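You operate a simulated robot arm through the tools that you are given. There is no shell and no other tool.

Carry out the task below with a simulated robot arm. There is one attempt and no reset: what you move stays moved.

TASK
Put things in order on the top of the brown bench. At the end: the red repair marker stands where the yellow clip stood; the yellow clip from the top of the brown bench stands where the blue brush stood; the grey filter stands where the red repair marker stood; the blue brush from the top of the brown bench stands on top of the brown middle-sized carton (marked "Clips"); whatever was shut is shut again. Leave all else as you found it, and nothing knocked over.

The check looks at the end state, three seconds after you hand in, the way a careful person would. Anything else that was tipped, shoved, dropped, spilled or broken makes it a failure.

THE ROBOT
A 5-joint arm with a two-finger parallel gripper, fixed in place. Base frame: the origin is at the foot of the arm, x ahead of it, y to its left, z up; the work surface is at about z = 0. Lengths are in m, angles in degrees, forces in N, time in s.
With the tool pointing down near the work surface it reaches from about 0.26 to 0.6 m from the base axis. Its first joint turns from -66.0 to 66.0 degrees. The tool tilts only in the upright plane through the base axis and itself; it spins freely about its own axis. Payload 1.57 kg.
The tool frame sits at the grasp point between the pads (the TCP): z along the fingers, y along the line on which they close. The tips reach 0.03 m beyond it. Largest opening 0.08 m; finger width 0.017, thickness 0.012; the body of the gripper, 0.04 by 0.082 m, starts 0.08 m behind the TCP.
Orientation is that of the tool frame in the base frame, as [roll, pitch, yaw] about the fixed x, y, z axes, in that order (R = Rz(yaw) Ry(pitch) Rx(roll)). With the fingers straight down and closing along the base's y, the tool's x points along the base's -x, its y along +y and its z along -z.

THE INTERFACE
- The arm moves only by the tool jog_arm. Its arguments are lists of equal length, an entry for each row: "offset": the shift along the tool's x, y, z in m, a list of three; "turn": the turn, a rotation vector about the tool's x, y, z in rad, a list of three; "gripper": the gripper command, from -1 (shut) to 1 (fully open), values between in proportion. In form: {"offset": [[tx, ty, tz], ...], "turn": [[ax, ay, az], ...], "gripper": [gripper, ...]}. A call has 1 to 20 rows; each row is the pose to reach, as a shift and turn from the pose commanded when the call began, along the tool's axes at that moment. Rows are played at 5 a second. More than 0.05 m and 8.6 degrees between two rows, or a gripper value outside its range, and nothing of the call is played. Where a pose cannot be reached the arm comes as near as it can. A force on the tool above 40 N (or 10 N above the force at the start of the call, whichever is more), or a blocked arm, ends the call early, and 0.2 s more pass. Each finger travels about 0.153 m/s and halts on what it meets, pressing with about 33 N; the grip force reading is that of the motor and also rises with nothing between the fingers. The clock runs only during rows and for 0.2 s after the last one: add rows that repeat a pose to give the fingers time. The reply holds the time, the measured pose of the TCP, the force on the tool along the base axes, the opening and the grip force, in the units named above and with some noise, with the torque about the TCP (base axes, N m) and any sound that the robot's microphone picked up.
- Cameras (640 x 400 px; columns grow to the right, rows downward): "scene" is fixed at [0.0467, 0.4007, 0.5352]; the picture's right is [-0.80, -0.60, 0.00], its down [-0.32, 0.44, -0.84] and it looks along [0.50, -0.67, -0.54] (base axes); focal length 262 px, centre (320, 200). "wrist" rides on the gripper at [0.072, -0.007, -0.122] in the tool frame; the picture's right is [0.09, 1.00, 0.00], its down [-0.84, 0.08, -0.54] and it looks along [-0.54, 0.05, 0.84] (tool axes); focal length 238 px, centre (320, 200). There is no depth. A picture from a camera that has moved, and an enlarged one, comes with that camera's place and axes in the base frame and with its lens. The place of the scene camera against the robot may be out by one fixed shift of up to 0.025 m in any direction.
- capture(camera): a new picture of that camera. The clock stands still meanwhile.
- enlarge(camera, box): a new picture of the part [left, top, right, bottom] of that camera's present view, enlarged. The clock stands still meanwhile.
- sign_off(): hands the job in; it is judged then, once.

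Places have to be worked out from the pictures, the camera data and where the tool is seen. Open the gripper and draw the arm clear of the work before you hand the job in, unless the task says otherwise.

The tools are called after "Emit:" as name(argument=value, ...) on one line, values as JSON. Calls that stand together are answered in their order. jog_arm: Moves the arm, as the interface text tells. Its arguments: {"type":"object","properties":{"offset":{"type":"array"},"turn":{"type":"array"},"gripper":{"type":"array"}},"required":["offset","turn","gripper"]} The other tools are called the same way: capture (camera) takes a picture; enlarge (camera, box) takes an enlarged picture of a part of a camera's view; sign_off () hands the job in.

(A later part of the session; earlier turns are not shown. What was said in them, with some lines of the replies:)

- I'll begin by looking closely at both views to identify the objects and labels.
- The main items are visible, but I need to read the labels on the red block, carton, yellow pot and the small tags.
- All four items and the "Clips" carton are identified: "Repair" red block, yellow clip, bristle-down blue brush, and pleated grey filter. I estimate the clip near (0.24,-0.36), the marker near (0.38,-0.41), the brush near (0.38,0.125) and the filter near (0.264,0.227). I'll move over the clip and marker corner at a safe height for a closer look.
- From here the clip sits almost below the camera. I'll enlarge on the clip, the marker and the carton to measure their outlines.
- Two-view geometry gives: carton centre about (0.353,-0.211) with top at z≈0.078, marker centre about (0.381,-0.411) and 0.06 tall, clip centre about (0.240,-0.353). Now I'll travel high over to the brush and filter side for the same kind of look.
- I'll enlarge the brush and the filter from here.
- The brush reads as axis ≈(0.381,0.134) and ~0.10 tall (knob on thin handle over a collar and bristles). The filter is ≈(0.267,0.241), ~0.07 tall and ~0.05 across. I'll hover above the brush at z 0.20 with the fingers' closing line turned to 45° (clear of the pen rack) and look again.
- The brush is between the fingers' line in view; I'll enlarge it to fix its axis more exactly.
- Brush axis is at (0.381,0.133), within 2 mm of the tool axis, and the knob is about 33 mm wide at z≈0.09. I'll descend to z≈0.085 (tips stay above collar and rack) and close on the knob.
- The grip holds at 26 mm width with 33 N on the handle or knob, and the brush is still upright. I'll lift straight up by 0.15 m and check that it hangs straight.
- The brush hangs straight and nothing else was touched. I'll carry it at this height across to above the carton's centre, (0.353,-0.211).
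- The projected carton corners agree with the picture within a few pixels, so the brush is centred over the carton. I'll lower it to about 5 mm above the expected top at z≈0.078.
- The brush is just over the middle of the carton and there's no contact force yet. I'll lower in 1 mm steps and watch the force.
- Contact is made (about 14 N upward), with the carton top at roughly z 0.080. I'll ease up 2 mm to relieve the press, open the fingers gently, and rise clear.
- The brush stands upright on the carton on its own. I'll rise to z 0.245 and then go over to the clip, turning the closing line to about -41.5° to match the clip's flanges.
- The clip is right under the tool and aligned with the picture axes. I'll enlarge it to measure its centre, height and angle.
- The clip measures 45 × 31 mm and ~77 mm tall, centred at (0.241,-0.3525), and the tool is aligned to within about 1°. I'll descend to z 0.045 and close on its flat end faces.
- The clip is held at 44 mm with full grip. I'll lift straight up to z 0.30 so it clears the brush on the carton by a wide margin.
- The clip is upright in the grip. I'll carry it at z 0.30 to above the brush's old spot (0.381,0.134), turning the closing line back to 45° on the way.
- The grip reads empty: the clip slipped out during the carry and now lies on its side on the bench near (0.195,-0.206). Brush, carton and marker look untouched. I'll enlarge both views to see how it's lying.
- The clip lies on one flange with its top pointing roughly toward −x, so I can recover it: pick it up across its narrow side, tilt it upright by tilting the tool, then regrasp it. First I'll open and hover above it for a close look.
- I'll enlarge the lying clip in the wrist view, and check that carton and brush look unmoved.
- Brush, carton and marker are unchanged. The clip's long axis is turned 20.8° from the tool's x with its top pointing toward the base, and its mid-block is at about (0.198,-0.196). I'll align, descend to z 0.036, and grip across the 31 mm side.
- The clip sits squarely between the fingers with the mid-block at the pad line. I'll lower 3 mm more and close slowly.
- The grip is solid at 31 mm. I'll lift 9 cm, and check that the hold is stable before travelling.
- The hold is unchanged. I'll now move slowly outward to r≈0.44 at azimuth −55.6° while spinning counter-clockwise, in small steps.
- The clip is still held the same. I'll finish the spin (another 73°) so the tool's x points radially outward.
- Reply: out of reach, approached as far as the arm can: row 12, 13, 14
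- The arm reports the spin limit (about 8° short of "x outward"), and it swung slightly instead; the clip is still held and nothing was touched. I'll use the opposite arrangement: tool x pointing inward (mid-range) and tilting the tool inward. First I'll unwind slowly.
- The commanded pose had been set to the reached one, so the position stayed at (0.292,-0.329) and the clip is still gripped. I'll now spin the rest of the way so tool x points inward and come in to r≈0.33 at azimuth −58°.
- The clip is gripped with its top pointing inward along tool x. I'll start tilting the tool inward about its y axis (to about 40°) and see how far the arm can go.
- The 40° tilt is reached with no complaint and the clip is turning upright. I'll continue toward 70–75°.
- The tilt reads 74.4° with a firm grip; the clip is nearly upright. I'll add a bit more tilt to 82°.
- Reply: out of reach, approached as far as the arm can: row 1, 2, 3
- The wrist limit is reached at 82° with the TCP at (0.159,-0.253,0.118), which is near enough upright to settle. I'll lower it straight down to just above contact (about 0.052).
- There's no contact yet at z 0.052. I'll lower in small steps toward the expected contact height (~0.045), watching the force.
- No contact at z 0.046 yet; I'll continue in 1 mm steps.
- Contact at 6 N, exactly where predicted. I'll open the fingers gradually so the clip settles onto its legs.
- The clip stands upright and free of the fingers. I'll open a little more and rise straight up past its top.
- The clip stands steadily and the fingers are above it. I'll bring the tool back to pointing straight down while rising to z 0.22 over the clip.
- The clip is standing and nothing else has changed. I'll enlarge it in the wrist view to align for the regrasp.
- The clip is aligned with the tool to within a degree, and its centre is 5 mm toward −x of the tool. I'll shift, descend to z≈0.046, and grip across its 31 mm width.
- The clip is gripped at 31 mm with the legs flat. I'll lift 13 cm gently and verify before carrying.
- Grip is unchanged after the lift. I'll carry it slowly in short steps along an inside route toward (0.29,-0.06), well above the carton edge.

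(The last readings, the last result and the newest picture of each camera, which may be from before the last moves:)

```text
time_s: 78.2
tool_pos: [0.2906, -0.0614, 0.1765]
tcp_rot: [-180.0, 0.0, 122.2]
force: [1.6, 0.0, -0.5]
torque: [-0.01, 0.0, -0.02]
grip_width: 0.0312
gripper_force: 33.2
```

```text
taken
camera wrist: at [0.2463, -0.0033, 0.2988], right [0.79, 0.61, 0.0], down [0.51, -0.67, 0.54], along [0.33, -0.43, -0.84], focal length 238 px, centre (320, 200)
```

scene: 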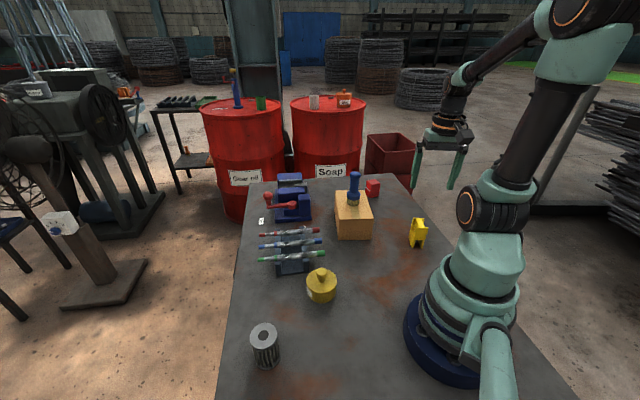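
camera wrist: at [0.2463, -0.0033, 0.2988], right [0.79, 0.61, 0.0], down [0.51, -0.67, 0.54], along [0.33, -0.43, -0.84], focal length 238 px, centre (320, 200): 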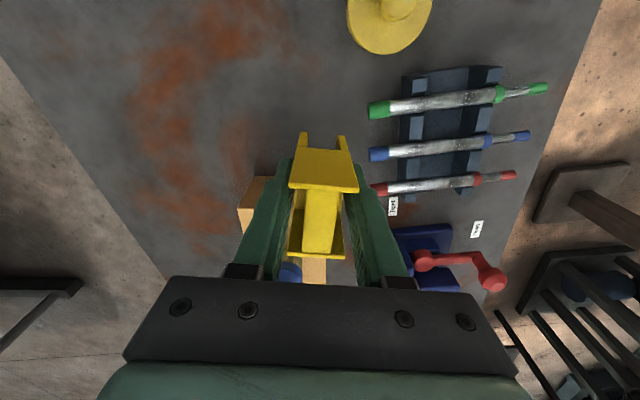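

The clip is still firmly held. I'll continue slowly between pot and rack to above the brush's old spot, turning about 16° so the clip keeps its original heading.

Emit:
jog_arm(offset=[[0.0064, 0.007, 0], [0.0193, 0.021, 0], [0.0321, 0.035, 0], [0.045, 0.049, 0], [0.0578, 0.063, 0], [0.0707, 0.077, 0], [0.0803, 0.0921, 0], [0.0868, 0.1082, 0], [0.0932, 0.1244, 0], [0.0997, 0.1405, 0], [0.1061, 0.1567, 0], [0.1126, 0.1728, 0], [0.1158, 0.1809, 0], [0.1158, 0.1809, 0]], turn=[[0, 0, -0.02], [0, 0, -0.045], [0, 0, -0.07], [0, 0, -0.095], [0, 0, -0.12], [0, 0, -0.145], [0, 0, -0.17], [0, 0, -0.195], [0, 0, -0.22], [0, 0, -0.245], [0, 0, -0.265], [0, 0, -0.28], [0, 0, -0.285], [0, 0, -0.285]], gripper=[-1, -1, -1, -1, -1, -1, -1, -1, -1, -1, -1, -1, -1, -1])

Emit:
capture(camera="wrist")

Emit:
enlarge(camera="scene", box=[210, 190, 360, 310])

```text
time_s: 81.2
tool_pos: [0.3811, 0.1346, 0.1761]
tcp_rot: [179.9, 0.1, 138.6]
force: [-0.3, 0.2, -0.9]
torque: [0.02, -0.01, -0.04]
grip_width: 0.0311
gripper_force: 33.0
```

```text
taken
camera wrist: at [0.3232, 0.1764, 0.2986], right [0.59, 0.81, 0.0], down [0.68, -0.5, 0.54], along [0.44, -0.32, -0.84], focal length 238 px, centre (320, 200)
```

wrist: 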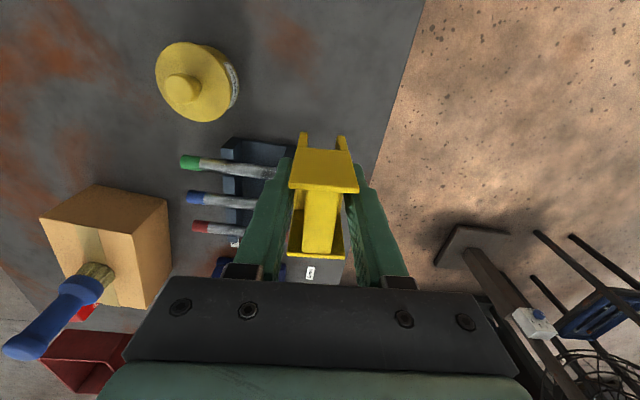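

```text
3.33 times, centred on (285, 250) of scene
camera zoom: at [0.0467, 0.4007, 0.5352], right [-0.8, -0.6, 0.0], down [-0.32, 0.44, -0.84], along [0.5, -0.67, -0.54], focal length 872 px, centre (437, 33)
```

zoom: 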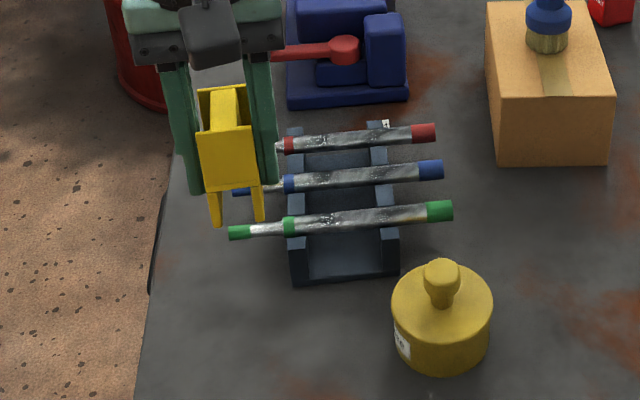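

The clip is right over the target (0.381,0.134) and still well held. I'll lower to about 4 mm above the bench.

Emit:
jog_arm(offset=[[0, 0, 0.015], [0, 0, 0.035], [0, 0, 0.055], [0, 0, 0.075], [0, 0, 0.095], [0, 0, 0.11], [0, 0, 0.12], [0, 0, 0.126], [0, 0, 0.126]], turn=[[0, 0, 0], [0, 0, 0], [0, 0, 0], [0, 0, 0], [0, 0, 0], [0, 0, 0], [0, 0, 0], [0, 0, 0], [0, 0, 0]], gripper=[-1, -1, -1, -1, -1, -1, -1, -1, -1])

Emit:
enlarge(camera="scene", box=[210, 200, 340, 310])

Emit:
capture(camera="wrist")

```text
time_s: 83.2
tool_pos: [0.3812, 0.1336, 0.0482]
tcp_rot: [-179.9, 0.0, 138.5]
force: [-0.5, -0.3, 0.6]
torque: [-0.01, 0.04, 0.01]
grip_width: 0.0309
gripper_force: 32.8
```

```text
3.64 times, centred on (275, 255) of scene
camera zoom: at [0.0467, 0.4007, 0.5352], right [-0.8, -0.6, 0.0], down [-0.32, 0.44, -0.84], along [0.5, -0.67, -0.54], focal length 951 px, centre (484, 0)
```

zoom: 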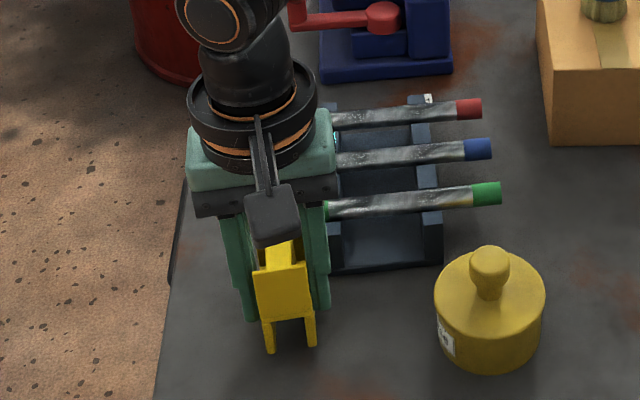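

```text
taken
camera wrist: at [0.3233, 0.1762, 0.1719], right [0.59, 0.81, 0.0], down [0.68, -0.5, 0.54], along [0.44, -0.32, -0.84], focal length 238 px, centre (320, 200)
```

wrist: 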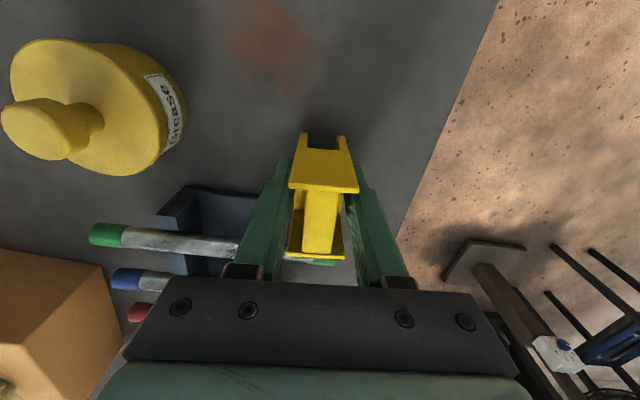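

About 3–4 mm remain. I'll lower in 1 mm steps until contact shows.

Emit:
jog_arm(offset=[[0, 0, 0.001], [0, 0, 0.002], [0, 0, 0.003], [0, 0, 0.0035], [0, 0, 0.0035]], turn=[[0, 0, 0], [0, 0, 0], [0, 0, 0], [0, 0, 0], [0, 0, 0]], gripper=[-1, -1, -1, -1, -1])

```text
time_s: 84.4
tool_pos: [0.3815, 0.1349, 0.0468]
tcp_rot: [180.0, 0.0, 138.5]
force: [0.6, 0.0, -0.2]
torque: [0.0, 0.01, 0.02]
grip_width: 0.031
gripper_force: 32.8
```

Still no contact force. I'll go down another 1.5 mm in half-millimetre steps.

Emit:
jog_arm(offset=[[0, 0, 0.0005], [0, 0, 0.001], [0, 0, 0.0015], [0, 0, 0.0015]], turn=[[0, 0, 0], [0, 0, 0], [0, 0, 0], [0, 0, 0]], gripper=[-1, -1, -1, -1])

```text
time_s: 85.4
tool_pos: [0.3821, 0.1344, 0.0465]
tcp_rot: [180.0, 0.0, 138.5]
force: [-3.0, -0.6, 7.7]
torque: [-0.06, 0.08, 0.0]
grip_width: 0.0308
gripper_force: 33.2
```

The clip is touching the bench (about 8 N). I'll ease off half a millimetre and open gently to 52 mm.

Emit:
jog_arm(offset=[[0, 0, -0.0007], [0, 0, -0.0007], [0, 0, -0.0007], [0, 0, -0.0007], [0, 0, -0.0007], [0, 0, -0.0007], [0, 0, -0.0007]], turn=[[0, 0, 0], [0, 0, 0], [0, 0, 0], [0, 0, 0], [0, 0, 0], [0, 0, 0], [0, 0, 0]], gripper=[-1, -0.22, -0.15, -0.05, 0.1, 0.3, 0.3])

Emit:
capture(camera="wrist")

Emit:
enlarge(camera="scene", box=[210, 200, 340, 310])

```text
time_s: 87.0
tool_pos: [0.3815, 0.1341, 0.0452]
tcp_rot: [180.0, 0.0, 138.5]
force: [-0.5, -0.6, -0.2]
torque: [0.0, 0.01, 0.02]
grip_width: 0.0519
gripper_force: 0.0
```

```text
taken
camera wrist: at [0.3233, 0.1763, 0.1681], right [0.59, 0.81, 0.0], down [0.68, -0.5, 0.54], along [0.44, -0.32, -0.84], focal length 238 px, centre (320, 200)
```

wrist: 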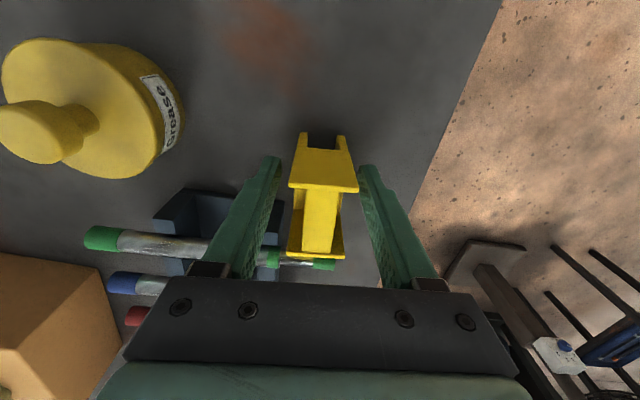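

```text
3.64 times, centred on (275, 255) of scene
camera zoom: at [0.0467, 0.4007, 0.5352], right [-0.8, -0.6, 0.0], down [-0.32, 0.44, -0.84], along [0.5, -0.67, -0.54], focal length 951 px, centre (484, 0)
```

zoom: 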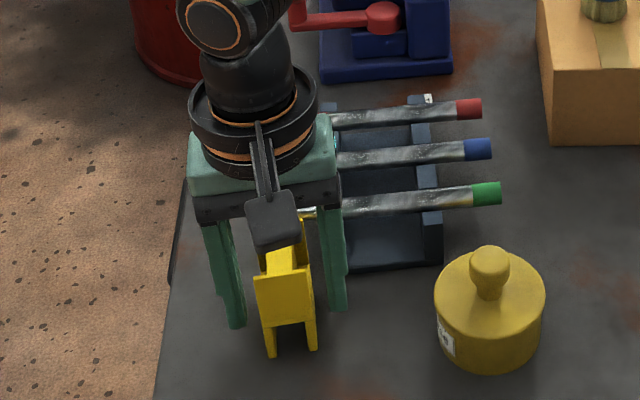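

The clip stands free on the old brush spot. I'll rise straight up to z≈0.28 and check.

Emit:
jog_arm(offset=[[0, 0, -0.01], [0, 0, -0.03], [0, 0, -0.06], [0, 0, -0.09], [0, 0, -0.12], [0, 0, -0.15], [0, 0, -0.18], [0, 0, -0.21], [0, 0, -0.235], [0, 0, -0.235]], turn=[[0, 0, 0], [0, 0, 0], [0, 0, 0], [0, 0, 0], [0, 0, 0], [0, 0, 0], [0, 0, 0], [0, 0, 0], [0, 0, 0], [0, 0, 0]], gripper=[0.3, 0.3, 0.3, 0.3, 0.5, 0.7, 1, 1, 1, 1])

Emit:
capture(camera="wrist")

Emit:
enlarge(camera="scene", box=[210, 200, 340, 310])

```text
time_s: 89.2
tool_pos: [0.3815, 0.1339, 0.2812]
tcp_rot: [180.0, 0.0, 138.5]
force: [-0.8, 0.1, -0.4]
torque: [0.0, -0.02, 0.0]
grip_width: 0.0799
gripper_force: 0.1
```

```text
taken
camera wrist: at [0.3221, 0.1763, 0.4029], right [0.59, 0.81, 0.0], down [0.68, -0.5, 0.54], along [0.44, -0.32, -0.84], focal length 238 px, centre (320, 200)
```

wrist: 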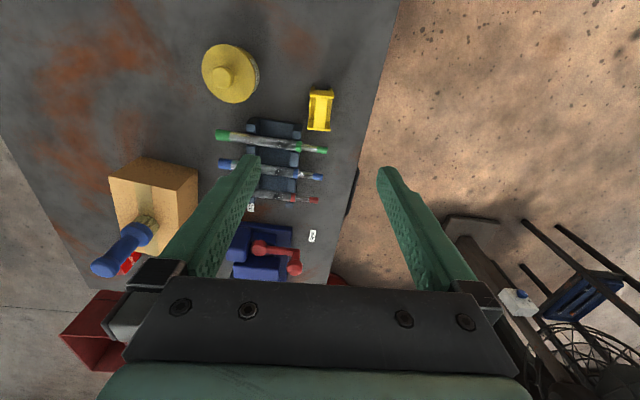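

```text
3.64 times, centred on (275, 255) of scene
camera zoom: at [0.0467, 0.4007, 0.5352], right [-0.8, -0.6, 0.0], down [-0.32, 0.44, -0.84], along [0.5, -0.67, -0.54], focal length 951 px, centre (484, 0)
```

zoom: 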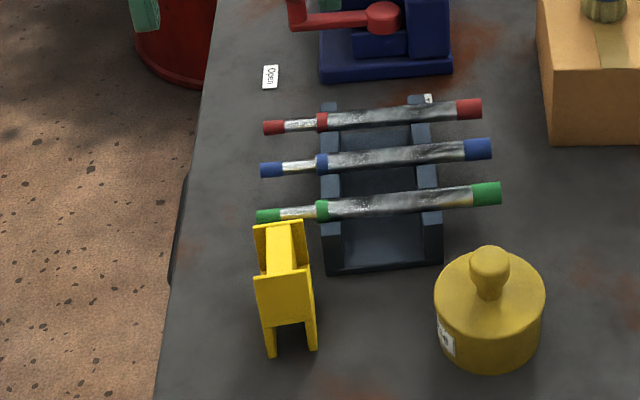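

The clip is within about 3 mm of the target, and the pens and rack look unchanged. Next I'll travel at z 0.28, above the brush on the carton, to hover over the red Repair marker.

Emit:
jog_arm(offset=[[-0.0241, -0.0272, 0], [-0.0481, -0.0544, 0], [-0.0722, -0.0816, 0], [-0.0963, -0.1089, 0], [-0.1204, -0.1361, 0], [-0.1444, -0.1633, 0], [-0.1685, -0.1905, 0], [-0.1926, -0.2177, 0], [-0.2167, -0.2449, 0], [-0.2407, -0.2721, 0], [-0.2648, -0.2993, 0], [-0.2889, -0.3266, 0], [-0.313, -0.3538, 0.02], [-0.337, -0.381, 0.04], [-0.3611, -0.4082, 0.06], [-0.3611, -0.4082, 0.06], [-0.3611, -0.4082, 0.06]], turn=[[0, 0, -0.008], [0, 0, -0.015], [0, 0, -0.023], [0, 0, -0.03], [0, 0, -0.038], [0, 0, -0.045], [0, 0, -0.053], [0, 0, -0.061], [0, 0, -0.068], [0, 0, -0.076], [0, 0, -0.083], [0, 0, -0.091], [0, 0, -0.098], [0, 0, -0.106], [0, 0, -0.1134], [0, 0, -0.1134], [0, 0, -0.1134]], gripper=[1, 1, 1, 1, 1, 1, 1, 1, 1, 1, 1, 1, 1, 1, 1, 1, 1])

Emit:
capture(camera="wrist")

Emit:
enlarge(camera="wrist", box=[280, 70, 360, 160])

```text
time_s: 92.8
tool_pos: [0.3825, -0.4108, 0.2196]
tcp_rot: [180.0, 0.0, 144.9]
force: [-0.1, 0.6, -0.2]
torque: [0.01, -0.04, -0.02]
grip_width: 0.0799
gripper_force: 0.1
```

```text
taken
camera wrist: at [0.3196, -0.3766, 0.3427], right [0.5, 0.87, 0.0], down [0.73, -0.42, 0.54], along [0.47, -0.27, -0.84], focal length 238 px, centre (320, 200)
```

wrist: 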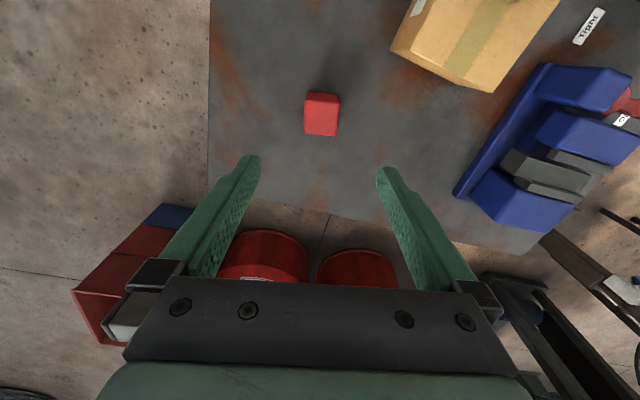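

```text
4.44 times, centred on (320, 115) of wrist
camera zoom: at [0.3196, -0.3766, 0.3427], right [0.5, 0.87, 0.0], down [0.73, -0.42, 0.54], along [0.47, -0.27, -0.84], focal length 1059 px, centre (320, 578)
```

zoom: 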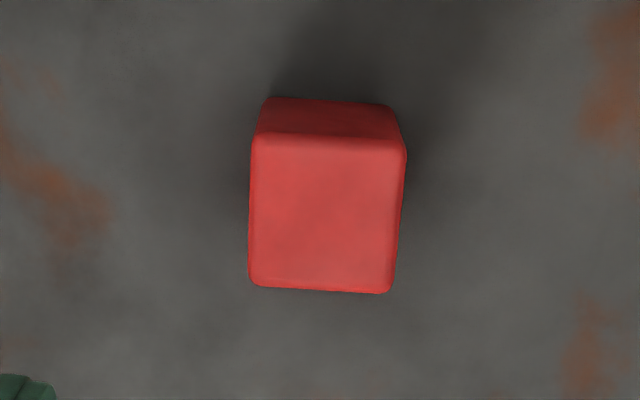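

The marker is 37 × 39 mm, 60 mm tall, centred 2–3 mm from the tool axis (so at about (0.380,-0.409)), and turned 2°. I'll align, descend to z≈0.04 and grip.

Emit:
jog_arm(offset=[[0.0012, 0.0003, 0.02], [0.0024, 0.0007, 0.045], [0.0024, 0.0007, 0.07], [0.0024, 0.0007, 0.095], [0.0024, 0.0007, 0.12], [0.0024, 0.0007, 0.145], [0.0024, 0.0007, 0.165], [0.0024, 0.0007, 0.178], [0.0024, 0.0007, 0.18], [0.0024, 0.0007, 0.18], [0.0024, 0.0007, 0.18], [0.0024, 0.0007, 0.18], [0.0024, 0.0007, 0.18], [0.0024, 0.0007, 0.18], [0.0024, 0.0007, 0.18]], turn=[[0, 0, -0.018], [0, 0, -0.035], [0, 0, -0.035], [0, 0, -0.035], [0, 0, -0.035], [0, 0, -0.035], [0, 0, -0.035], [0, 0, -0.035], [0, 0, -0.035], [0, 0, -0.035], [0, 0, -0.035], [0, 0, -0.035], [0, 0, -0.035], [0, 0, -0.035], [0, 0, -0.035]], gripper=[1, 1, 1, 1, 1, 1, 1, 1, 1, 0.7, 0.4, 0.15, -0.05, -1, -1])

Emit:
capture(camera="wrist")

Emit:
enlarge(camera="scene", box=[310, 110, 430, 240])

```text
time_s: 96.0
tool_pos: [0.3794, -0.4082, 0.0401]
tcp_rot: [-180.0, 0.0, 147.0]
force: [0.9, -0.2, 0.3]
torque: [-0.05, 0.01, 0.01]
grip_width: 0.0394
gripper_force: 32.8
```

```text
taken
camera wrist: at [0.3154, -0.3759, 0.1631], right [0.46, 0.89, 0.0], down [0.74, -0.39, 0.54], along [0.48, -0.25, -0.84], focal length 238 px, centre (320, 200)
```

wrist: 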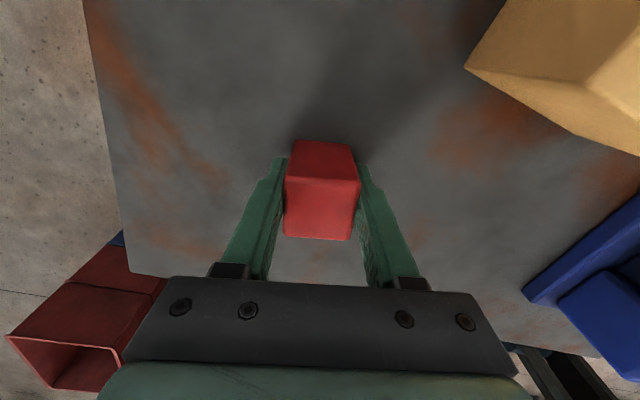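

```text
3.08 times, centred on (370, 175) of scene
camera zoom: at [0.0467, 0.4007, 0.5352], right [-0.8, -0.6, 0.0], down [-0.32, 0.44, -0.84], along [0.5, -0.67, -0.54], focal length 805 px, centre (166, 277)
```

zoom: 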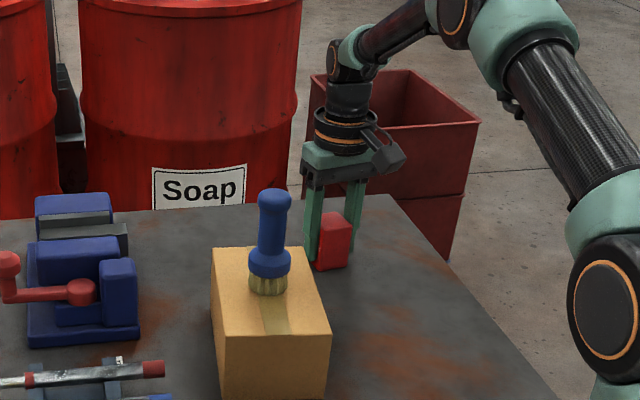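

The marker is held at 39 mm. I'll lift it 5 cm and carry it low and slowly to the clip's old spot (0.241,-0.3525); nothing stands between.

Emit:
jog_arm(offset=[[0, 0, -0.005], [0, 0, -0.015], [0, 0, -0.03], [0, 0, -0.045], [0, 0, -0.05], [0.0074, -0.0014, -0.05], [0.0221, -0.0042, -0.05], [0.0368, -0.007, -0.05], [0.0515, -0.0098, -0.05], [0.0662, -0.0126, -0.05], [0.0809, -0.0155, -0.05], [0.0956, -0.0183, -0.05], [0.1103, -0.0211, -0.05], [0.125, -0.0239, -0.05], [0.1397, -0.0267, -0.05], [0.1471, -0.0281, -0.05], [0.1471, -0.0281, -0.05], [0.1471, -0.0281, -0.05]], turn=[[0, 0, 0], [0, 0, 0], [0, 0, 0], [0, 0, 0], [0, 0, 0], [0, 0, 0], [0, 0, 0], [0, 0, 0], [0, 0, 0], [0, 0, 0], [0, 0, 0], [0, 0, 0], [0, 0, 0], [0, 0, 0], [0, 0, 0], [0, 0, 0], [0, 0, 0], [0, 0, 0]], gripper=[-1, -1, -1, -1, -1, -1, -1, -1, -1, -1, -1, -1, -1, -1, -1, -1, -1, -1])

Emit:
capture(camera="wrist")

Emit:
enlarge(camera="scene", box=[310, 120, 430, 250])

```text
time_s: 99.8
tool_pos: [0.241, -0.3522, 0.0905]
tcp_rot: [179.9, 0.0, 147.0]
force: [0.8, 0.0, -2.1]
torque: [0.0, -0.04, 0.01]
grip_width: 0.0396
gripper_force: 33.0
```

```text
taken
camera wrist: at [0.1774, -0.3198, 0.2131], right [0.46, 0.89, 0.0], down [0.74, -0.39, 0.54], along [0.48, -0.25, -0.84], focal length 238 px, centre (320, 200)
```

wrist: 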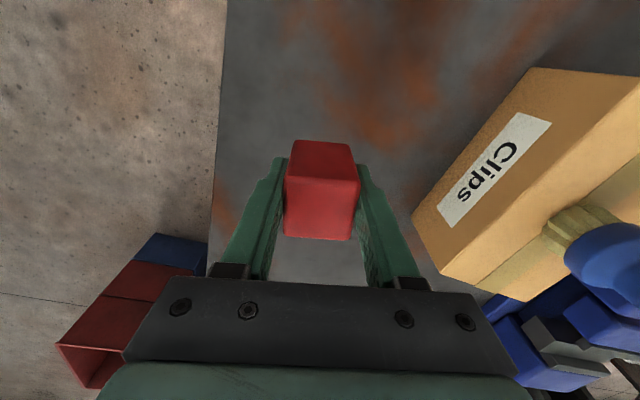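

```text
3.08 times, centred on (370, 185) of scene
camera zoom: at [0.0467, 0.4007, 0.5352], right [-0.8, -0.6, 0.0], down [-0.32, 0.44, -0.84], along [0.5, -0.67, -0.54], focal length 805 px, centre (166, 246)
```

zoom: 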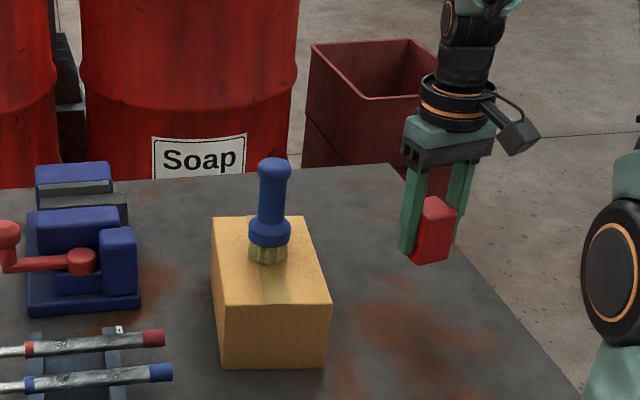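

The marker is right over the clip's old spot. I'll lower it 4.7 cm, then the last millimetres gently.

Emit:
jog_arm(offset=[[0, 0, 0.01], [0, 0, 0.022], [0, 0, 0.034], [0, 0, 0.043], [0, 0, 0.047], [0, 0, 0.048], [0, 0, 0.049], [0, 0, 0.049]], turn=[[0, 0, 0], [0, 0, 0], [0, 0, 0], [0, 0, 0], [0, 0, 0], [0, 0, 0], [0, 0, 0], [0, 0, 0]], gripper=[-1, -1, -1, -1, -1, -1, -1, -1])

```text
time_s: 101.6
tool_pos: [0.242, -0.3519, 0.0421]
tcp_rot: [179.9, 0.0, 147.1]
force: [-0.2, 0.4, -1.9]
torque: [-0.04, -0.02, 0.01]
grip_width: 0.0394
gripper_force: 33.0
```

No contact yet; I'll go down in half-millimetre steps.

Emit:
jog_arm(offset=[[0, 0, 0.0005], [0, 0, 0.001], [0, 0, 0.0015], [0, 0, 0.0018], [0, 0, 0.0018]], turn=[[0, 0, 0], [0, 0, 0], [0, 0, 0], [0, 0, 0], [0, 0, 0]], gripper=[-1, -1, -1, -1, -1])

```text
time_s: 102.8
tool_pos: [0.2424, -0.3527, 0.0396]
tcp_rot: [179.9, 0.0, 147.0]
force: [-4.0, 5.9, 22.6]
torque: [0.24, 0.14, -0.01]
grip_width: 0.0395
gripper_force: 33.4
```

The marker is firmly on the bench (23 N). I'll ease up about 1 mm, open the fingers gently and rise.

Emit:
jog_arm(offset=[[0, 0, -0.0006], [0, 0, -0.0011], [0, 0, -0.0011], [0, 0, -0.0011], [0, 0, -0.0011], [0, 0, -0.0011], [0, 0, -0.0011], [0, 0, -0.0011]], turn=[[0, 0, 0], [0, 0, 0], [0, 0, 0], [0, 0, 0], [0, 0, 0], [0, 0, 0], [0, 0, 0], [0, 0, 0]], gripper=[-1, -1, 0, 0.05, 0.15, 0.3, 0.6, 0.6])

Emit:
capture(camera="wrist")

```text
time_s: 104.6
tool_pos: [0.2407, -0.3525, 0.0412]
tcp_rot: [180.0, -0.1, 147.0]
force: [-0.3, -1.0, -0.4]
torque: [-0.02, -0.02, 0.0]
grip_width: 0.0638
gripper_force: 0.1
```

```text
taken
camera wrist: at [0.1773, -0.3194, 0.1634], right [0.46, 0.89, 0.0], down [0.74, -0.39, 0.54], along [0.48, -0.25, -0.84], focal length 238 px, centre (320, 200)
```

wrist: 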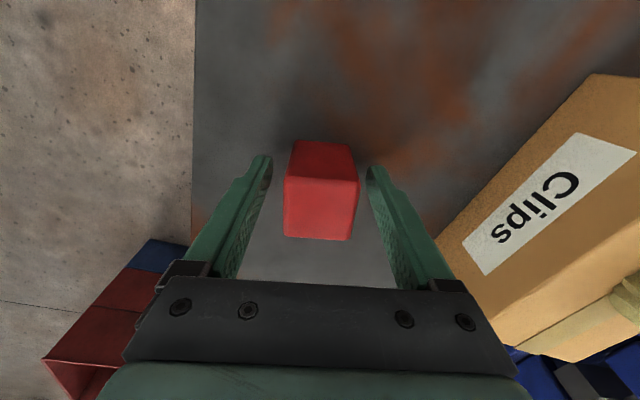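

The marker stands free. I'll rise straight up to z 0.28.

Emit:
jog_arm(offset=[[0, 0, -0.01], [0, 0, -0.03], [0, 0, -0.06], [0, 0, -0.095], [0, 0, -0.13], [0, 0, -0.165], [0, 0, -0.2], [0, 0, -0.24], [0, 0, -0.24]], turn=[[0, 0, 0], [0, 0, 0], [0, 0, 0], [0, 0, 0], [0, 0, 0], [0, 0, 0], [0, 0, 0], [0, 0, 0], [0, 0, 0]], gripper=[0.6, 0.6, 0.6, 1, 1, 1, 1, 1, 1])

Emit:
capture(camera="wrist")

Emit:
capture(camera="scene")

```text
time_s: 106.6
tool_pos: [0.2416, -0.3527, 0.2799]
tcp_rot: [-179.9, 0.1, 147.1]
force: [0.1, 0.0, -0.1]
torque: [-0.01, -0.01, 0.02]
grip_width: 0.0801
gripper_force: 0.0
```

```text
taken
camera wrist: at [0.1773, -0.3198, 0.403], right [0.46, 0.89, 0.0], down [0.74, -0.39, 0.54], along [0.48, -0.25, -0.84], focal length 238 px, centre (320, 200)
```

wrist: 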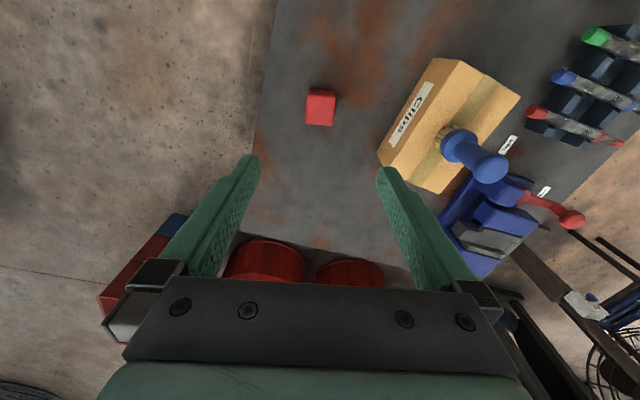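

```text
taken
```

scene: 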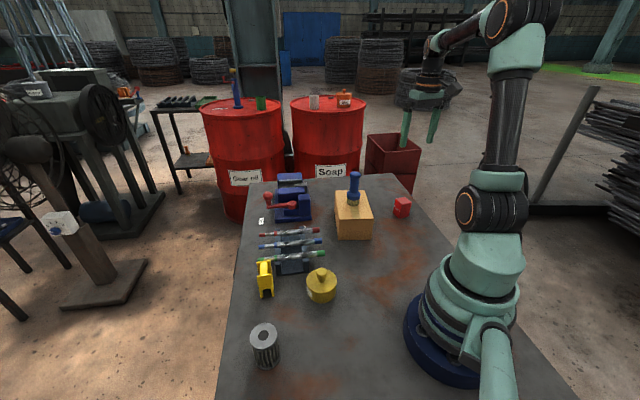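

Marker stands at the clip's old place, and everything else looks in order. Now I'll travel at z 0.28 via (0.31,-0.05) to hover above the grey filter.

Emit:
jog_arm(offset=[[0.0119, 0.0324, 0], [0.0237, 0.0647, 0], [0.0356, 0.0971, 0], [0.0475, 0.1295, 0], [0.0593, 0.1618, 0], [0.0712, 0.1942, 0], [0.0831, 0.2266, 0], [0.0949, 0.2589, 0], [0.1068, 0.2913, 0], [0.1284, 0.3158, 0], [0.15, 0.3403, 0], [0.1717, 0.3649, 0], [0.1933, 0.3894, 0], [0.2149, 0.4139, 0], [0.2365, 0.4384, 0], [0.2582, 0.463, 0.02], [0.2798, 0.4875, 0.04], [0.3014, 0.512, 0.06], [0.3014, 0.512, 0.06], [0.3014, 0.512, 0.06]], turn=[[0, 0, 0], [0, 0, 0], [0, 0, 0], [0, 0, 0], [0, 0, 0], [0, 0, 0], [0, 0, 0], [0, 0, 0], [0, 0, 0], [0, 0, 0], [0, 0, 0], [0, 0, 0], [0, 0, 0], [0, 0, 0], [0, 0, 0], [0, 0, 0], [0, 0, 0], [0, 0, 0], [0, 0, 0], [0, 0, 0]], gripper=[1, 1, 1, 1, 1, 1, 1, 1, 1, 1, 1, 1, 1, 1, 1, 1, 1, 1, 1, 1])

Emit:
capture(camera="wrist")

Emit:
enlarge(camera="wrist", box=[270, 60, 370, 170])

```text
time_s: 110.8
tool_pos: [0.2678, 0.2414, 0.2198]
tcp_rot: [-180.0, 0.1, 147.0]
force: [-0.1, 0.3, 0.6]
torque: [0.03, -0.01, -0.04]
grip_width: 0.0798
gripper_force: 0.0
```

```text
taken
camera wrist: at [0.2034, 0.2743, 0.3424], right [0.46, 0.89, 0.0], down [0.74, -0.39, 0.54], along [0.48, -0.25, -0.84], focal length 238 px, centre (320, 200)
```

wrist: 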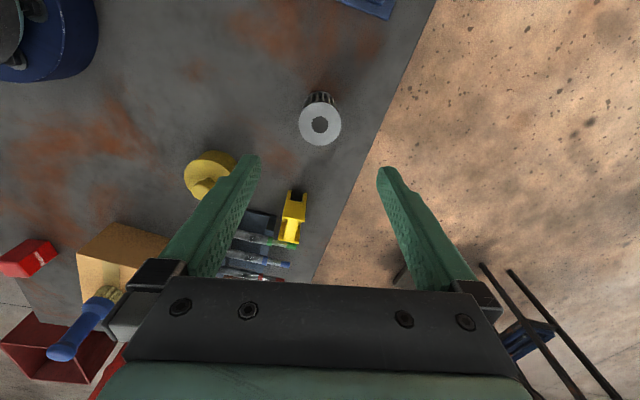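

```text
3.64 times, centred on (320, 115) of wrist
camera zoom: at [0.2034, 0.2743, 0.3424], right [0.46, 0.89, 0.0], down [0.74, -0.39, 0.54], along [0.48, -0.25, -0.84], focal length 867 px, centre (320, 509)
```

zoom: 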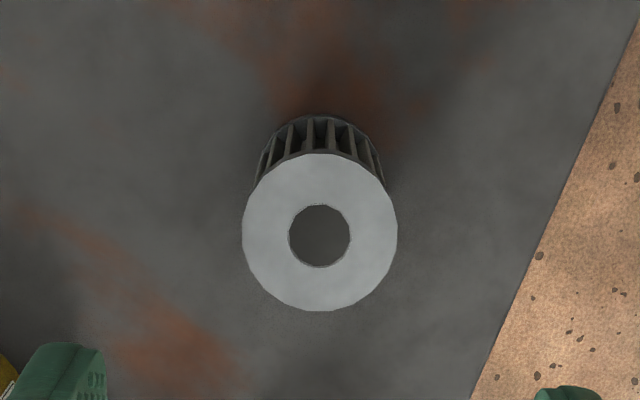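

The filter is centred under the tool within 1 mm, ~48 mm across and ~70 mm tall. I'll descend to z≈0.045 and close on it.

Emit:
jog_arm(offset=[[-0.0004, -0.0004, 0.02], [-0.0004, -0.0004, 0.045], [-0.0004, -0.0004, 0.07], [-0.0004, -0.0004, 0.095], [-0.0004, -0.0004, 0.12], [-0.0004, -0.0004, 0.145], [-0.0004, -0.0004, 0.165], [-0.0004, -0.0004, 0.174], [-0.0004, -0.0004, 0.175], [-0.0004, -0.0004, 0.175], [-0.0004, -0.0004, 0.175], [-0.0004, -0.0004, 0.175], [-0.0004, -0.0004, 0.175], [-0.0004, -0.0004, 0.175], [-0.0004, -0.0004, 0.175]], turn=[[0, 0, 0], [0, 0, 0], [0, 0, 0], [0, 0, 0], [0, 0, 0], [0, 0, 0], [0, 0, 0], [0, 0, 0], [0, 0, 0], [0, 0, 0], [0, 0, 0], [0, 0, 0], [0, 0, 0], [0, 0, 0], [0, 0, 0]], gripper=[1, 1, 1, 1, 1, 1, 1, 1, 1, 0.7, 0.45, 0.25, 0.1, -1, -1])

Emit:
capture(camera="wrist")

Emit:
enlarge(camera="scene", box=[200, 250, 340, 390])

```text
time_s: 114.0
tool_pos: [0.2672, 0.2406, 0.0447]
tcp_rot: [180.0, 0.0, 147.1]
force: [-0.3, 1.1, 0.1]
torque: [0.02, -0.02, 0.03]
grip_width: 0.0468
gripper_force: 33.3
```

```text
taken
camera wrist: at [0.2031, 0.2734, 0.1681], right [0.46, 0.89, 0.0], down [0.74, -0.39, 0.54], along [0.48, -0.25, -0.84], focal length 238 px, centre (320, 200)
```

wrist: 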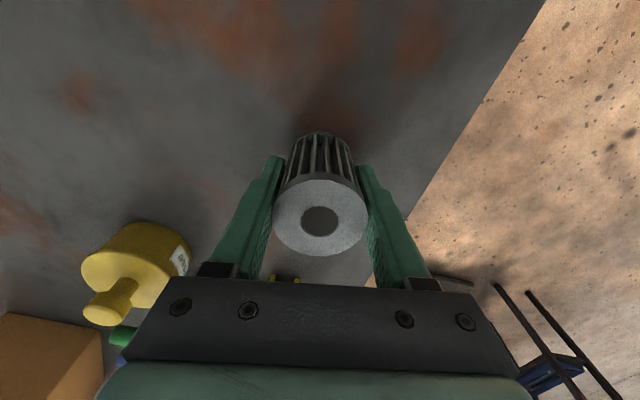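

```text
2.86 times, centred on (270, 320) of scene
camera zoom: at [0.0467, 0.4007, 0.5352], right [-0.8, -0.6, 0.0], down [-0.32, 0.44, -0.84], along [0.5, -0.67, -0.54], focal length 747 px, centre (463, -143)
```

zoom: 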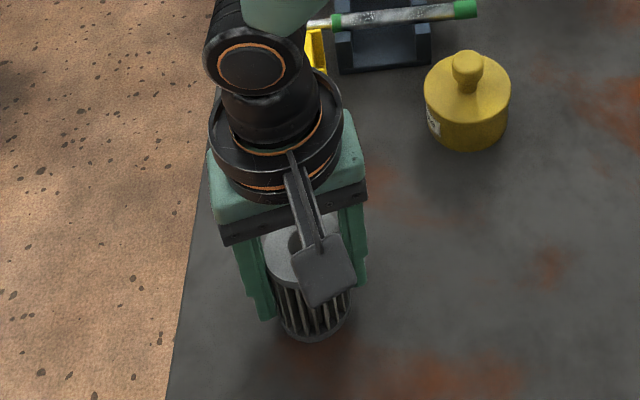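

The filter is gripped at 47 mm. I'll lift it 13 cm gently and check.

Emit:
jog_arm(offset=[[0, 0, -0.004], [0, 0, -0.012], [0, 0, -0.025], [0, 0, -0.04], [0, 0, -0.058], [0, 0, -0.076], [0, 0, -0.094], [0, 0, -0.11], [0, 0, -0.122], [0, 0, -0.13], [0, 0, -0.13]], turn=[[0, 0, 0], [0, 0, 0], [0, 0, 0], [0, 0, 0], [0, 0, 0], [0, 0, 0], [0, 0, 0], [0, 0, 0], [0, 0, 0], [0, 0, 0], [0, 0, 0]], gripper=[-1, -1, -1, -1, -1, -1, -1, -1, -1, -1, -1])

Emit:
capture(camera="wrist")

Emit:
enlarge(camera="scene", box=[200, 230, 360, 390])

```text
time_s: 116.4
tool_pos: [0.2678, 0.2392, 0.1764]
tcp_rot: [-180.0, 0.0, 147.1]
force: [0.5, 0.1, -1.5]
torque: [0.01, -0.03, 0.0]
grip_width: 0.0468
gripper_force: 33.7
```

```text
taken
camera wrist: at [0.2034, 0.2732, 0.2983], right [0.46, 0.89, 0.0], down [0.74, -0.39, 0.54], along [0.48, -0.25, -0.84], focal length 238 px, centre (320, 200)
```

wrist: 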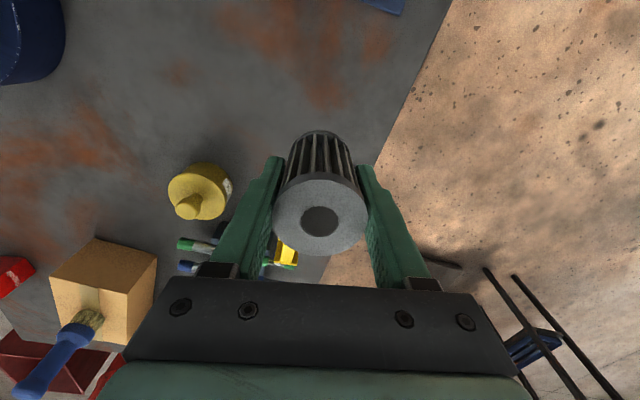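

```text
2.50 times, centred on (280, 310) of scene
camera zoom: at [0.0467, 0.4007, 0.5352], right [-0.8, -0.6, 0.0], down [-0.32, 0.44, -0.84], along [0.5, -0.67, -0.54], focal length 654 px, centre (420, -75)
```

zoom: 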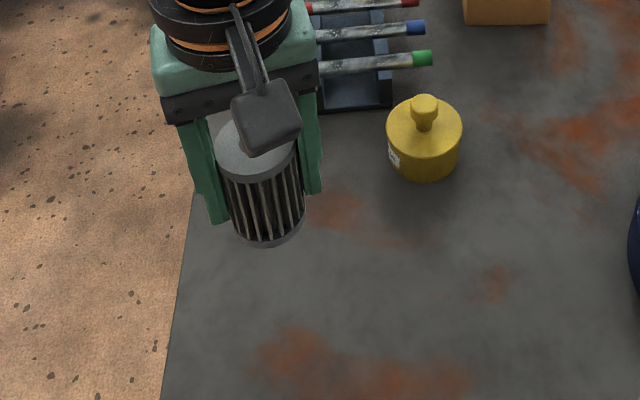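

The filter hangs straight and the grip is steady. I'll carry it slowly past the pot and rack to (0.29,-0.06), with its underside near z 0.13.

Emit:
jog_arm(offset=[[-0.0069, -0.0063, 0], [-0.0208, -0.0189, 0], [-0.0347, -0.0314, 0], [-0.0486, -0.044, 0], [-0.0625, -0.0566, 0], [-0.0763, -0.0691, 0], [-0.0902, -0.0817, 0], [-0.1041, -0.0943, 0], [-0.118, -0.1068, 0], [-0.1319, -0.1194, 0], [-0.142, -0.1338, 0], [-0.1483, -0.1501, 0], [-0.1546, -0.1663, 0], [-0.1609, -0.1826, 0], [-0.1671, -0.1988, 0], [-0.1734, -0.2151, 0], [-0.1797, -0.2313, 0], [-0.1829, -0.2395, 0], [-0.1829, -0.2395, 0]], turn=[[0, 0, 0], [0, 0, 0], [0, 0, 0], [0, 0, 0], [0, 0, 0], [0, 0, 0], [0, 0, 0], [0, 0, 0], [0, 0, 0], [0, 0, 0], [0, 0, 0], [0, 0, 0], [0, 0, 0], [0, 0, 0], [0, 0, 0], [0, 0, 0], [0, 0, 0], [0, 0, 0], [0, 0, 0]], gripper=[-1, -1, -1, -1, -1, -1, -1, -1, -1, -1, -1, -1, -1, -1, -1, -1, -1, -1, -1])

Emit:
capture(camera="wrist")

```text
time_s: 120.4
tool_pos: [0.2908, -0.0603, 0.1762]
tcp_rot: [180.0, -0.1, 147.1]
force: [0.3, 0.2, -1.2]
torque: [0.0, 0.01, -0.01]
grip_width: 0.047
gripper_force: 32.6
```

```text
taken
camera wrist: at [0.2263, -0.0267, 0.2983], right [0.46, 0.89, 0.0], down [0.74, -0.39, 0.54], along [0.48, -0.25, -0.84], focal length 238 px, centre (320, 200)
```

wrist: 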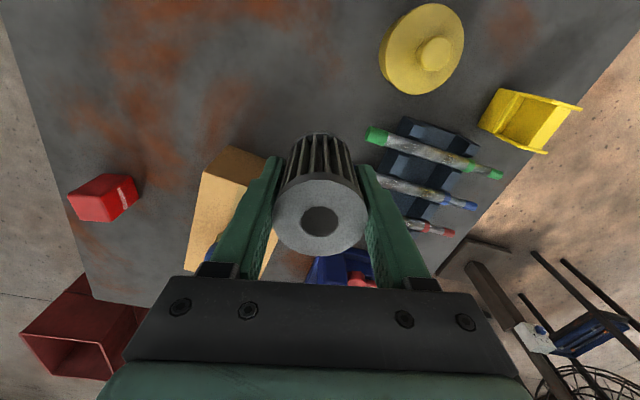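

Still steady. I'll continue through the corridor beside the carton and on to above the marker's old place (0.380,-0.409).

Emit:
jog_arm(offset=[[-0.0024, -0.0181, 0], [-0.0047, -0.0361, 0], [-0.0071, -0.0542, 0], [-0.0094, -0.0722, 0], [-0.0118, -0.0903, 0], [-0.0141, -0.1083, 0], [-0.0165, -0.1264, 0], [-0.0372, -0.1362, 0], [-0.058, -0.146, 0], [-0.0787, -0.1558, 0], [-0.0994, -0.1656, 0], [-0.1202, -0.1754, 0], [-0.1409, -0.1852, 0], [-0.1616, -0.1949, 0], [-0.1824, -0.2047, 0], [-0.2031, -0.2145, 0], [-0.2238, -0.2243, 0], [-0.2446, -0.2341, 0], [-0.2653, -0.2439, 0], [-0.2653, -0.2439, 0]], turn=[[0, 0, 0], [0, 0, 0], [0, 0, 0], [0, 0, 0], [0, 0, 0], [0, 0, 0], [0, 0, 0], [0, 0, 0], [0, 0, 0], [0, 0, 0], [0, 0, 0], [0, 0, 0], [0, 0, 0], [0, 0, 0], [0, 0, 0], [0, 0, 0], [0, 0, 0], [0, 0, 0], [0, 0, 0], [0, 0, 0]], gripper=[-1, -1, -1, -1, -1, -1, -1, -1, -1, -1, -1, -1, -1, -1, -1, -1, -1, -1, -1, -1])

Emit:
capture(camera="wrist")

Emit:
capture(camera="scene")

```text
time_s: 124.6
tool_pos: [0.379, -0.4105, 0.1759]
tcp_rot: [-179.9, 0.0, 146.9]
force: [0.3, 0.4, -1.7]
torque: [0.03, -0.01, 0.0]
grip_width: 0.0465
gripper_force: 32.7
```

```text
taken
camera wrist: at [0.316, -0.3758, 0.2983], right [0.46, 0.89, 0.0], down [0.74, -0.39, 0.54], along [0.48, -0.25, -0.84], focal length 238 px, centre (320, 200)
```

wrist: 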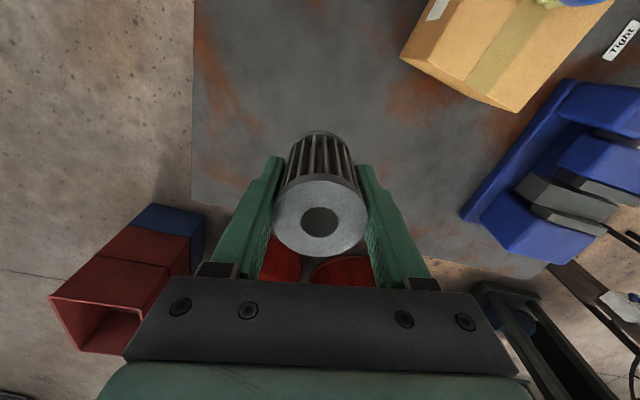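

```text
taken
```

scene: 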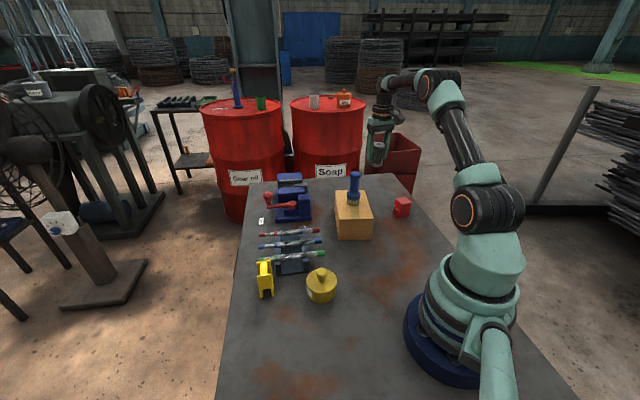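

The filter is over the marker's old place (0.380,-0.409). I'll lower it to a few millimetres above the bench.

Emit:
jog_arm(offset=[[0, 0, 0.015], [0, 0, 0.035], [0, 0, 0.055], [0, 0, 0.075], [0, 0, 0.095], [0, 0, 0.112], [0, 0, 0.122], [0, 0, 0.127], [0, 0, 0.128], [0, 0, 0.128]], turn=[[0, 0, 0], [0, 0, 0], [0, 0, 0], [0, 0, 0], [0, 0, 0], [0, 0, 0], [0, 0, 0], [0, 0, 0], [0, 0, 0], [0, 0, 0]], gripper=[-1, -1, -1, -1, -1, -1, -1, -1, -1, -1])

Emit:
enlarge(camera="scene", box=[310, 110, 430, 240])

```text
time_s: 126.8
tool_pos: [0.3813, -0.4092, 0.0474]
tcp_rot: [179.9, 0.0, 147.0]
force: [-0.2, 0.2, -0.8]
torque: [-0.01, -0.01, 0.0]
grip_width: 0.0465
gripper_force: 33.3
```

```text
3.08 times, centred on (370, 175) of scene
camera zoom: at [0.0467, 0.4007, 0.5352], right [-0.8, -0.6, 0.0], down [-0.32, 0.44, -0.84], along [0.5, -0.67, -0.54], focal length 805 px, centre (166, 277)
```

zoom: 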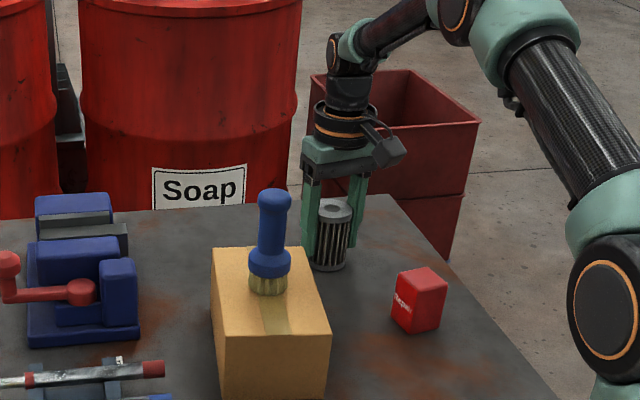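

No contact yet at z 0.047. I'll lower in half-millimetre steps.

Emit:
jog_arm(offset=[[0, 0, 0.0007], [0, 0, 0.0014], [0, 0, 0.002], [0, 0, 0.0024], [0, 0, 0.0024]], turn=[[0, 0, 0], [0, 0, 0], [0, 0, 0], [0, 0, 0], [0, 0, 0]], gripper=[-1, -1, -1, -1, -1])

```text
time_s: 128.0
tool_pos: [0.3799, -0.4098, 0.045]
tcp_rot: [179.9, 0.0, 147.0]
force: [-1.0, 1.1, 2.5]
torque: [0.06, -0.01, 0.0]
grip_width: 0.0466
gripper_force: 32.7
```

The filter has just touched down (force turned up to +2.5 N). I'll open gently.

Emit:
jog_arm(offset=[[0, 0, 0.0002], [0, 0, 0.0002], [0, 0, 0.0002], [0, 0, 0.0002], [0, 0, 0.0002], [0, 0, 0.0002], [0, 0, 0.0002]], turn=[[0, 0, 0], [0, 0, 0], [0, 0, 0], [0, 0, 0], [0, 0, 0], [0, 0, 0], [0, 0, 0]], gripper=[0.17, 0.2, 0.25, 0.35, 0.5, 0.8, 0.8])

Emit:
capture(camera="wrist")

Emit:
enlarge(camera="scene", box=[330, 150, 420, 240])

```text
time_s: 129.6
tool_pos: [0.3808, -0.4092, 0.0459]
tcp_rot: [179.9, 0.0, 147.0]
force: [0.8, 0.6, 0.2]
torque: [-0.01, 0.0, 0.01]
grip_width: 0.0721
gripper_force: 0.0
```

```text
taken
camera wrist: at [0.3161, -0.376, 0.1677], right [0.46, 0.89, 0.0], down [0.74, -0.39, 0.54], along [0.48, -0.25, -0.84], focal length 238 px, centre (320, 200)
```

wrist: 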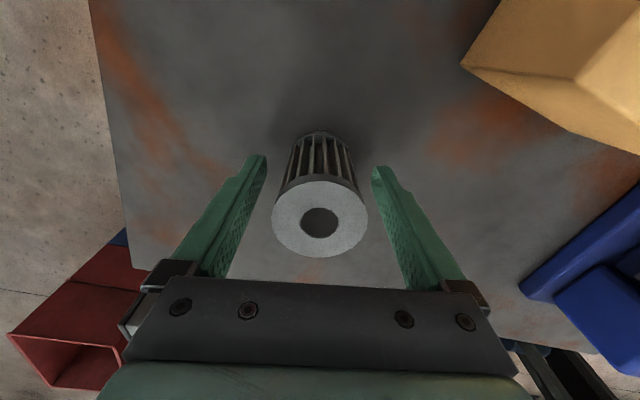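

```text
4.44 times, centred on (375, 195) of scene
camera zoom: at [0.0467, 0.4007, 0.5352], right [-0.8, -0.6, 0.0], down [-0.32, 0.44, -0.84], along [0.5, -0.67, -0.54], focal length 1163 px, centre (76, 222)
```

zoom: 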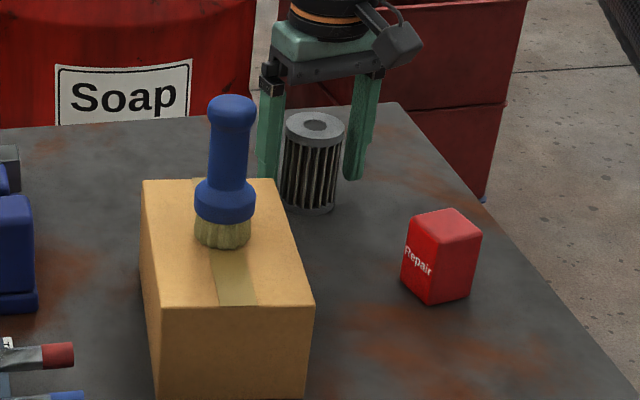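

The filter stands on the marker's old spot. I'll rise straight up to z 0.22 and then draw the arm back to near its starting pose, clear of everything.

Emit:
jog_arm(offset=[[0, 0, -0.01], [0, 0, -0.03], [0, 0, -0.06], [0, 0, -0.095], [0, 0, -0.135], [0, 0, -0.175], [0.023, 0.0156, -0.193], [0.0461, 0.0311, -0.211], [0.0691, 0.0467, -0.229], [0.0921, 0.0623, -0.247], [0.1152, 0.0778, -0.265], [0.1382, 0.0934, -0.283], [0.1612, 0.109, -0.301], [0.1843, 0.1245, -0.319], [0.2073, 0.1401, -0.335], [0.2073, 0.1401, -0.335]], turn=[[0, 0, 0], [0, 0, 0], [0, 0, 0], [0, 0, 0], [0, 0, 0], [0, 0, 0], [0, 0, 0], [0, 0, 0], [0, 0, 0], [0, 0, 0], [0, 0, 0], [0, 0, 0], [0, 0, 0], [0, 0, 0], [0, 0, 0], [0, 0, 0]], gripper=[0.8, 0.8, 0.8, 0.9, 1, 1, 1, 1, 1, 1, 1, 1, 1, 1, 1, 1])

Emit:
capture(camera="scene")

Emit:
capture(camera="wrist")

Emit:
enlarge(camera="scene", box=[220, 160, 440, 310])

```text
time_s: 133.0
tool_pos: [0.2833, -0.178, 0.3793]
tcp_rot: [-180.0, 0.0, 147.1]
force: [0.5, 0.8, 0.6]
torque: [0.02, 0.01, 0.0]
grip_width: 0.0802
gripper_force: 0.1
```

```text
taken
```

scene: 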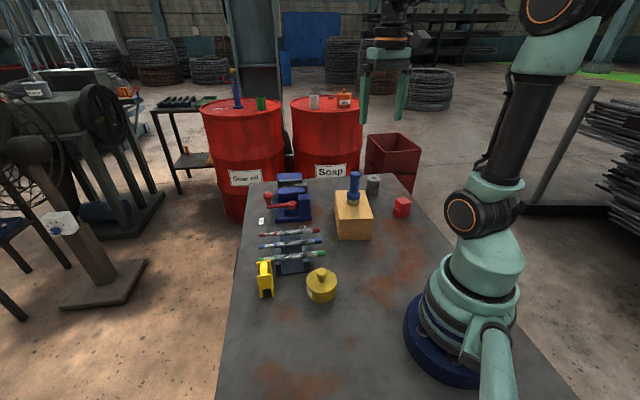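

```text
taken
camera wrist: at [0.2186, -0.146, 0.5025], right [0.46, 0.89, 0.0], down [0.74, -0.39, 0.54], along [0.48, -0.25, -0.84], focal length 238 px, centre (320, 200)
```

wrist: 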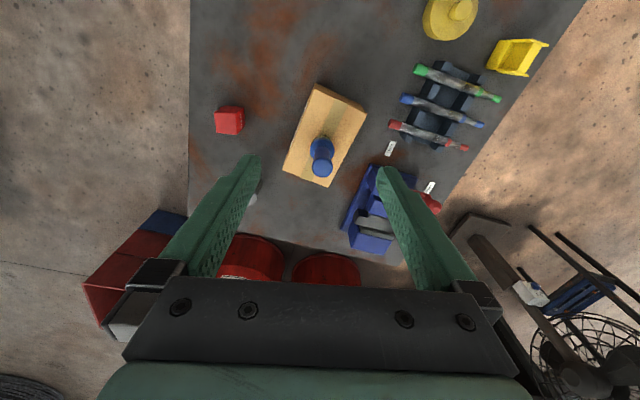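

```text
2.67 times, centred on (330, 235) of scene
camera zoom: at [0.0467, 0.4007, 0.5352], right [-0.8, -0.6, 0.0], down [-0.32, 0.44, -0.84], along [0.5, -0.67, -0.54], focal length 698 px, centre (293, 107)
```

zoom: 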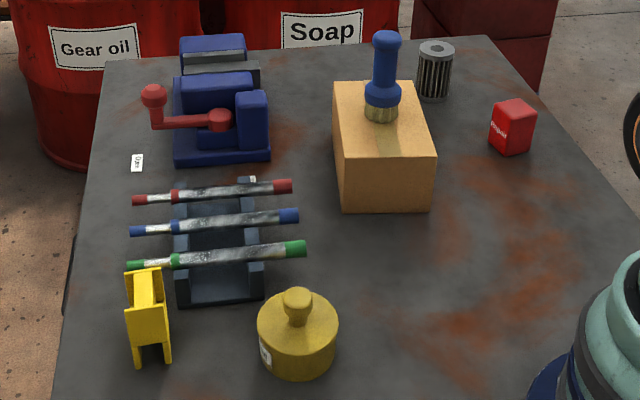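

The final pictures show the marker at the clip's old spot, the clip upright at the brush's old spot, the filter at the marker's old spot and the brush upright on the "Clips" carton. The pot, rack, pens, vice, carton and tags look unmoved, nothing was opened, and the gripper is open with the arm clear. I'm handing the job in.

Emit:
sign_off()

```text
The job is handed in.
```

The bench is in order and the job is handed in; all four items ended where you asked. I checked this in the final pictures.

| Item | Where it stands now |
|---|---|
| Red repair marker | The yellow clip's old spot |
| Yellow clip | The blue brush's old spot, within about 3 mm |
| Grey filter | The red repair marker's old spot |
| Blue brush | Upright on top of the "Clips" carton |

**Dropped clip:** the yellow clip slipped out of the gripper on its first carry and fell onto its side on the bench. I picked it up, stood it upright again and carried it more slowly to its place. I saw no damage to it or to anything near where it fell.

Nothing was opened, so there was nothing to shut again. The pot, pen rack, pens, vice, carton and small tags look unmoved. The gripper is open and the arm is drawn back near its starting pose.
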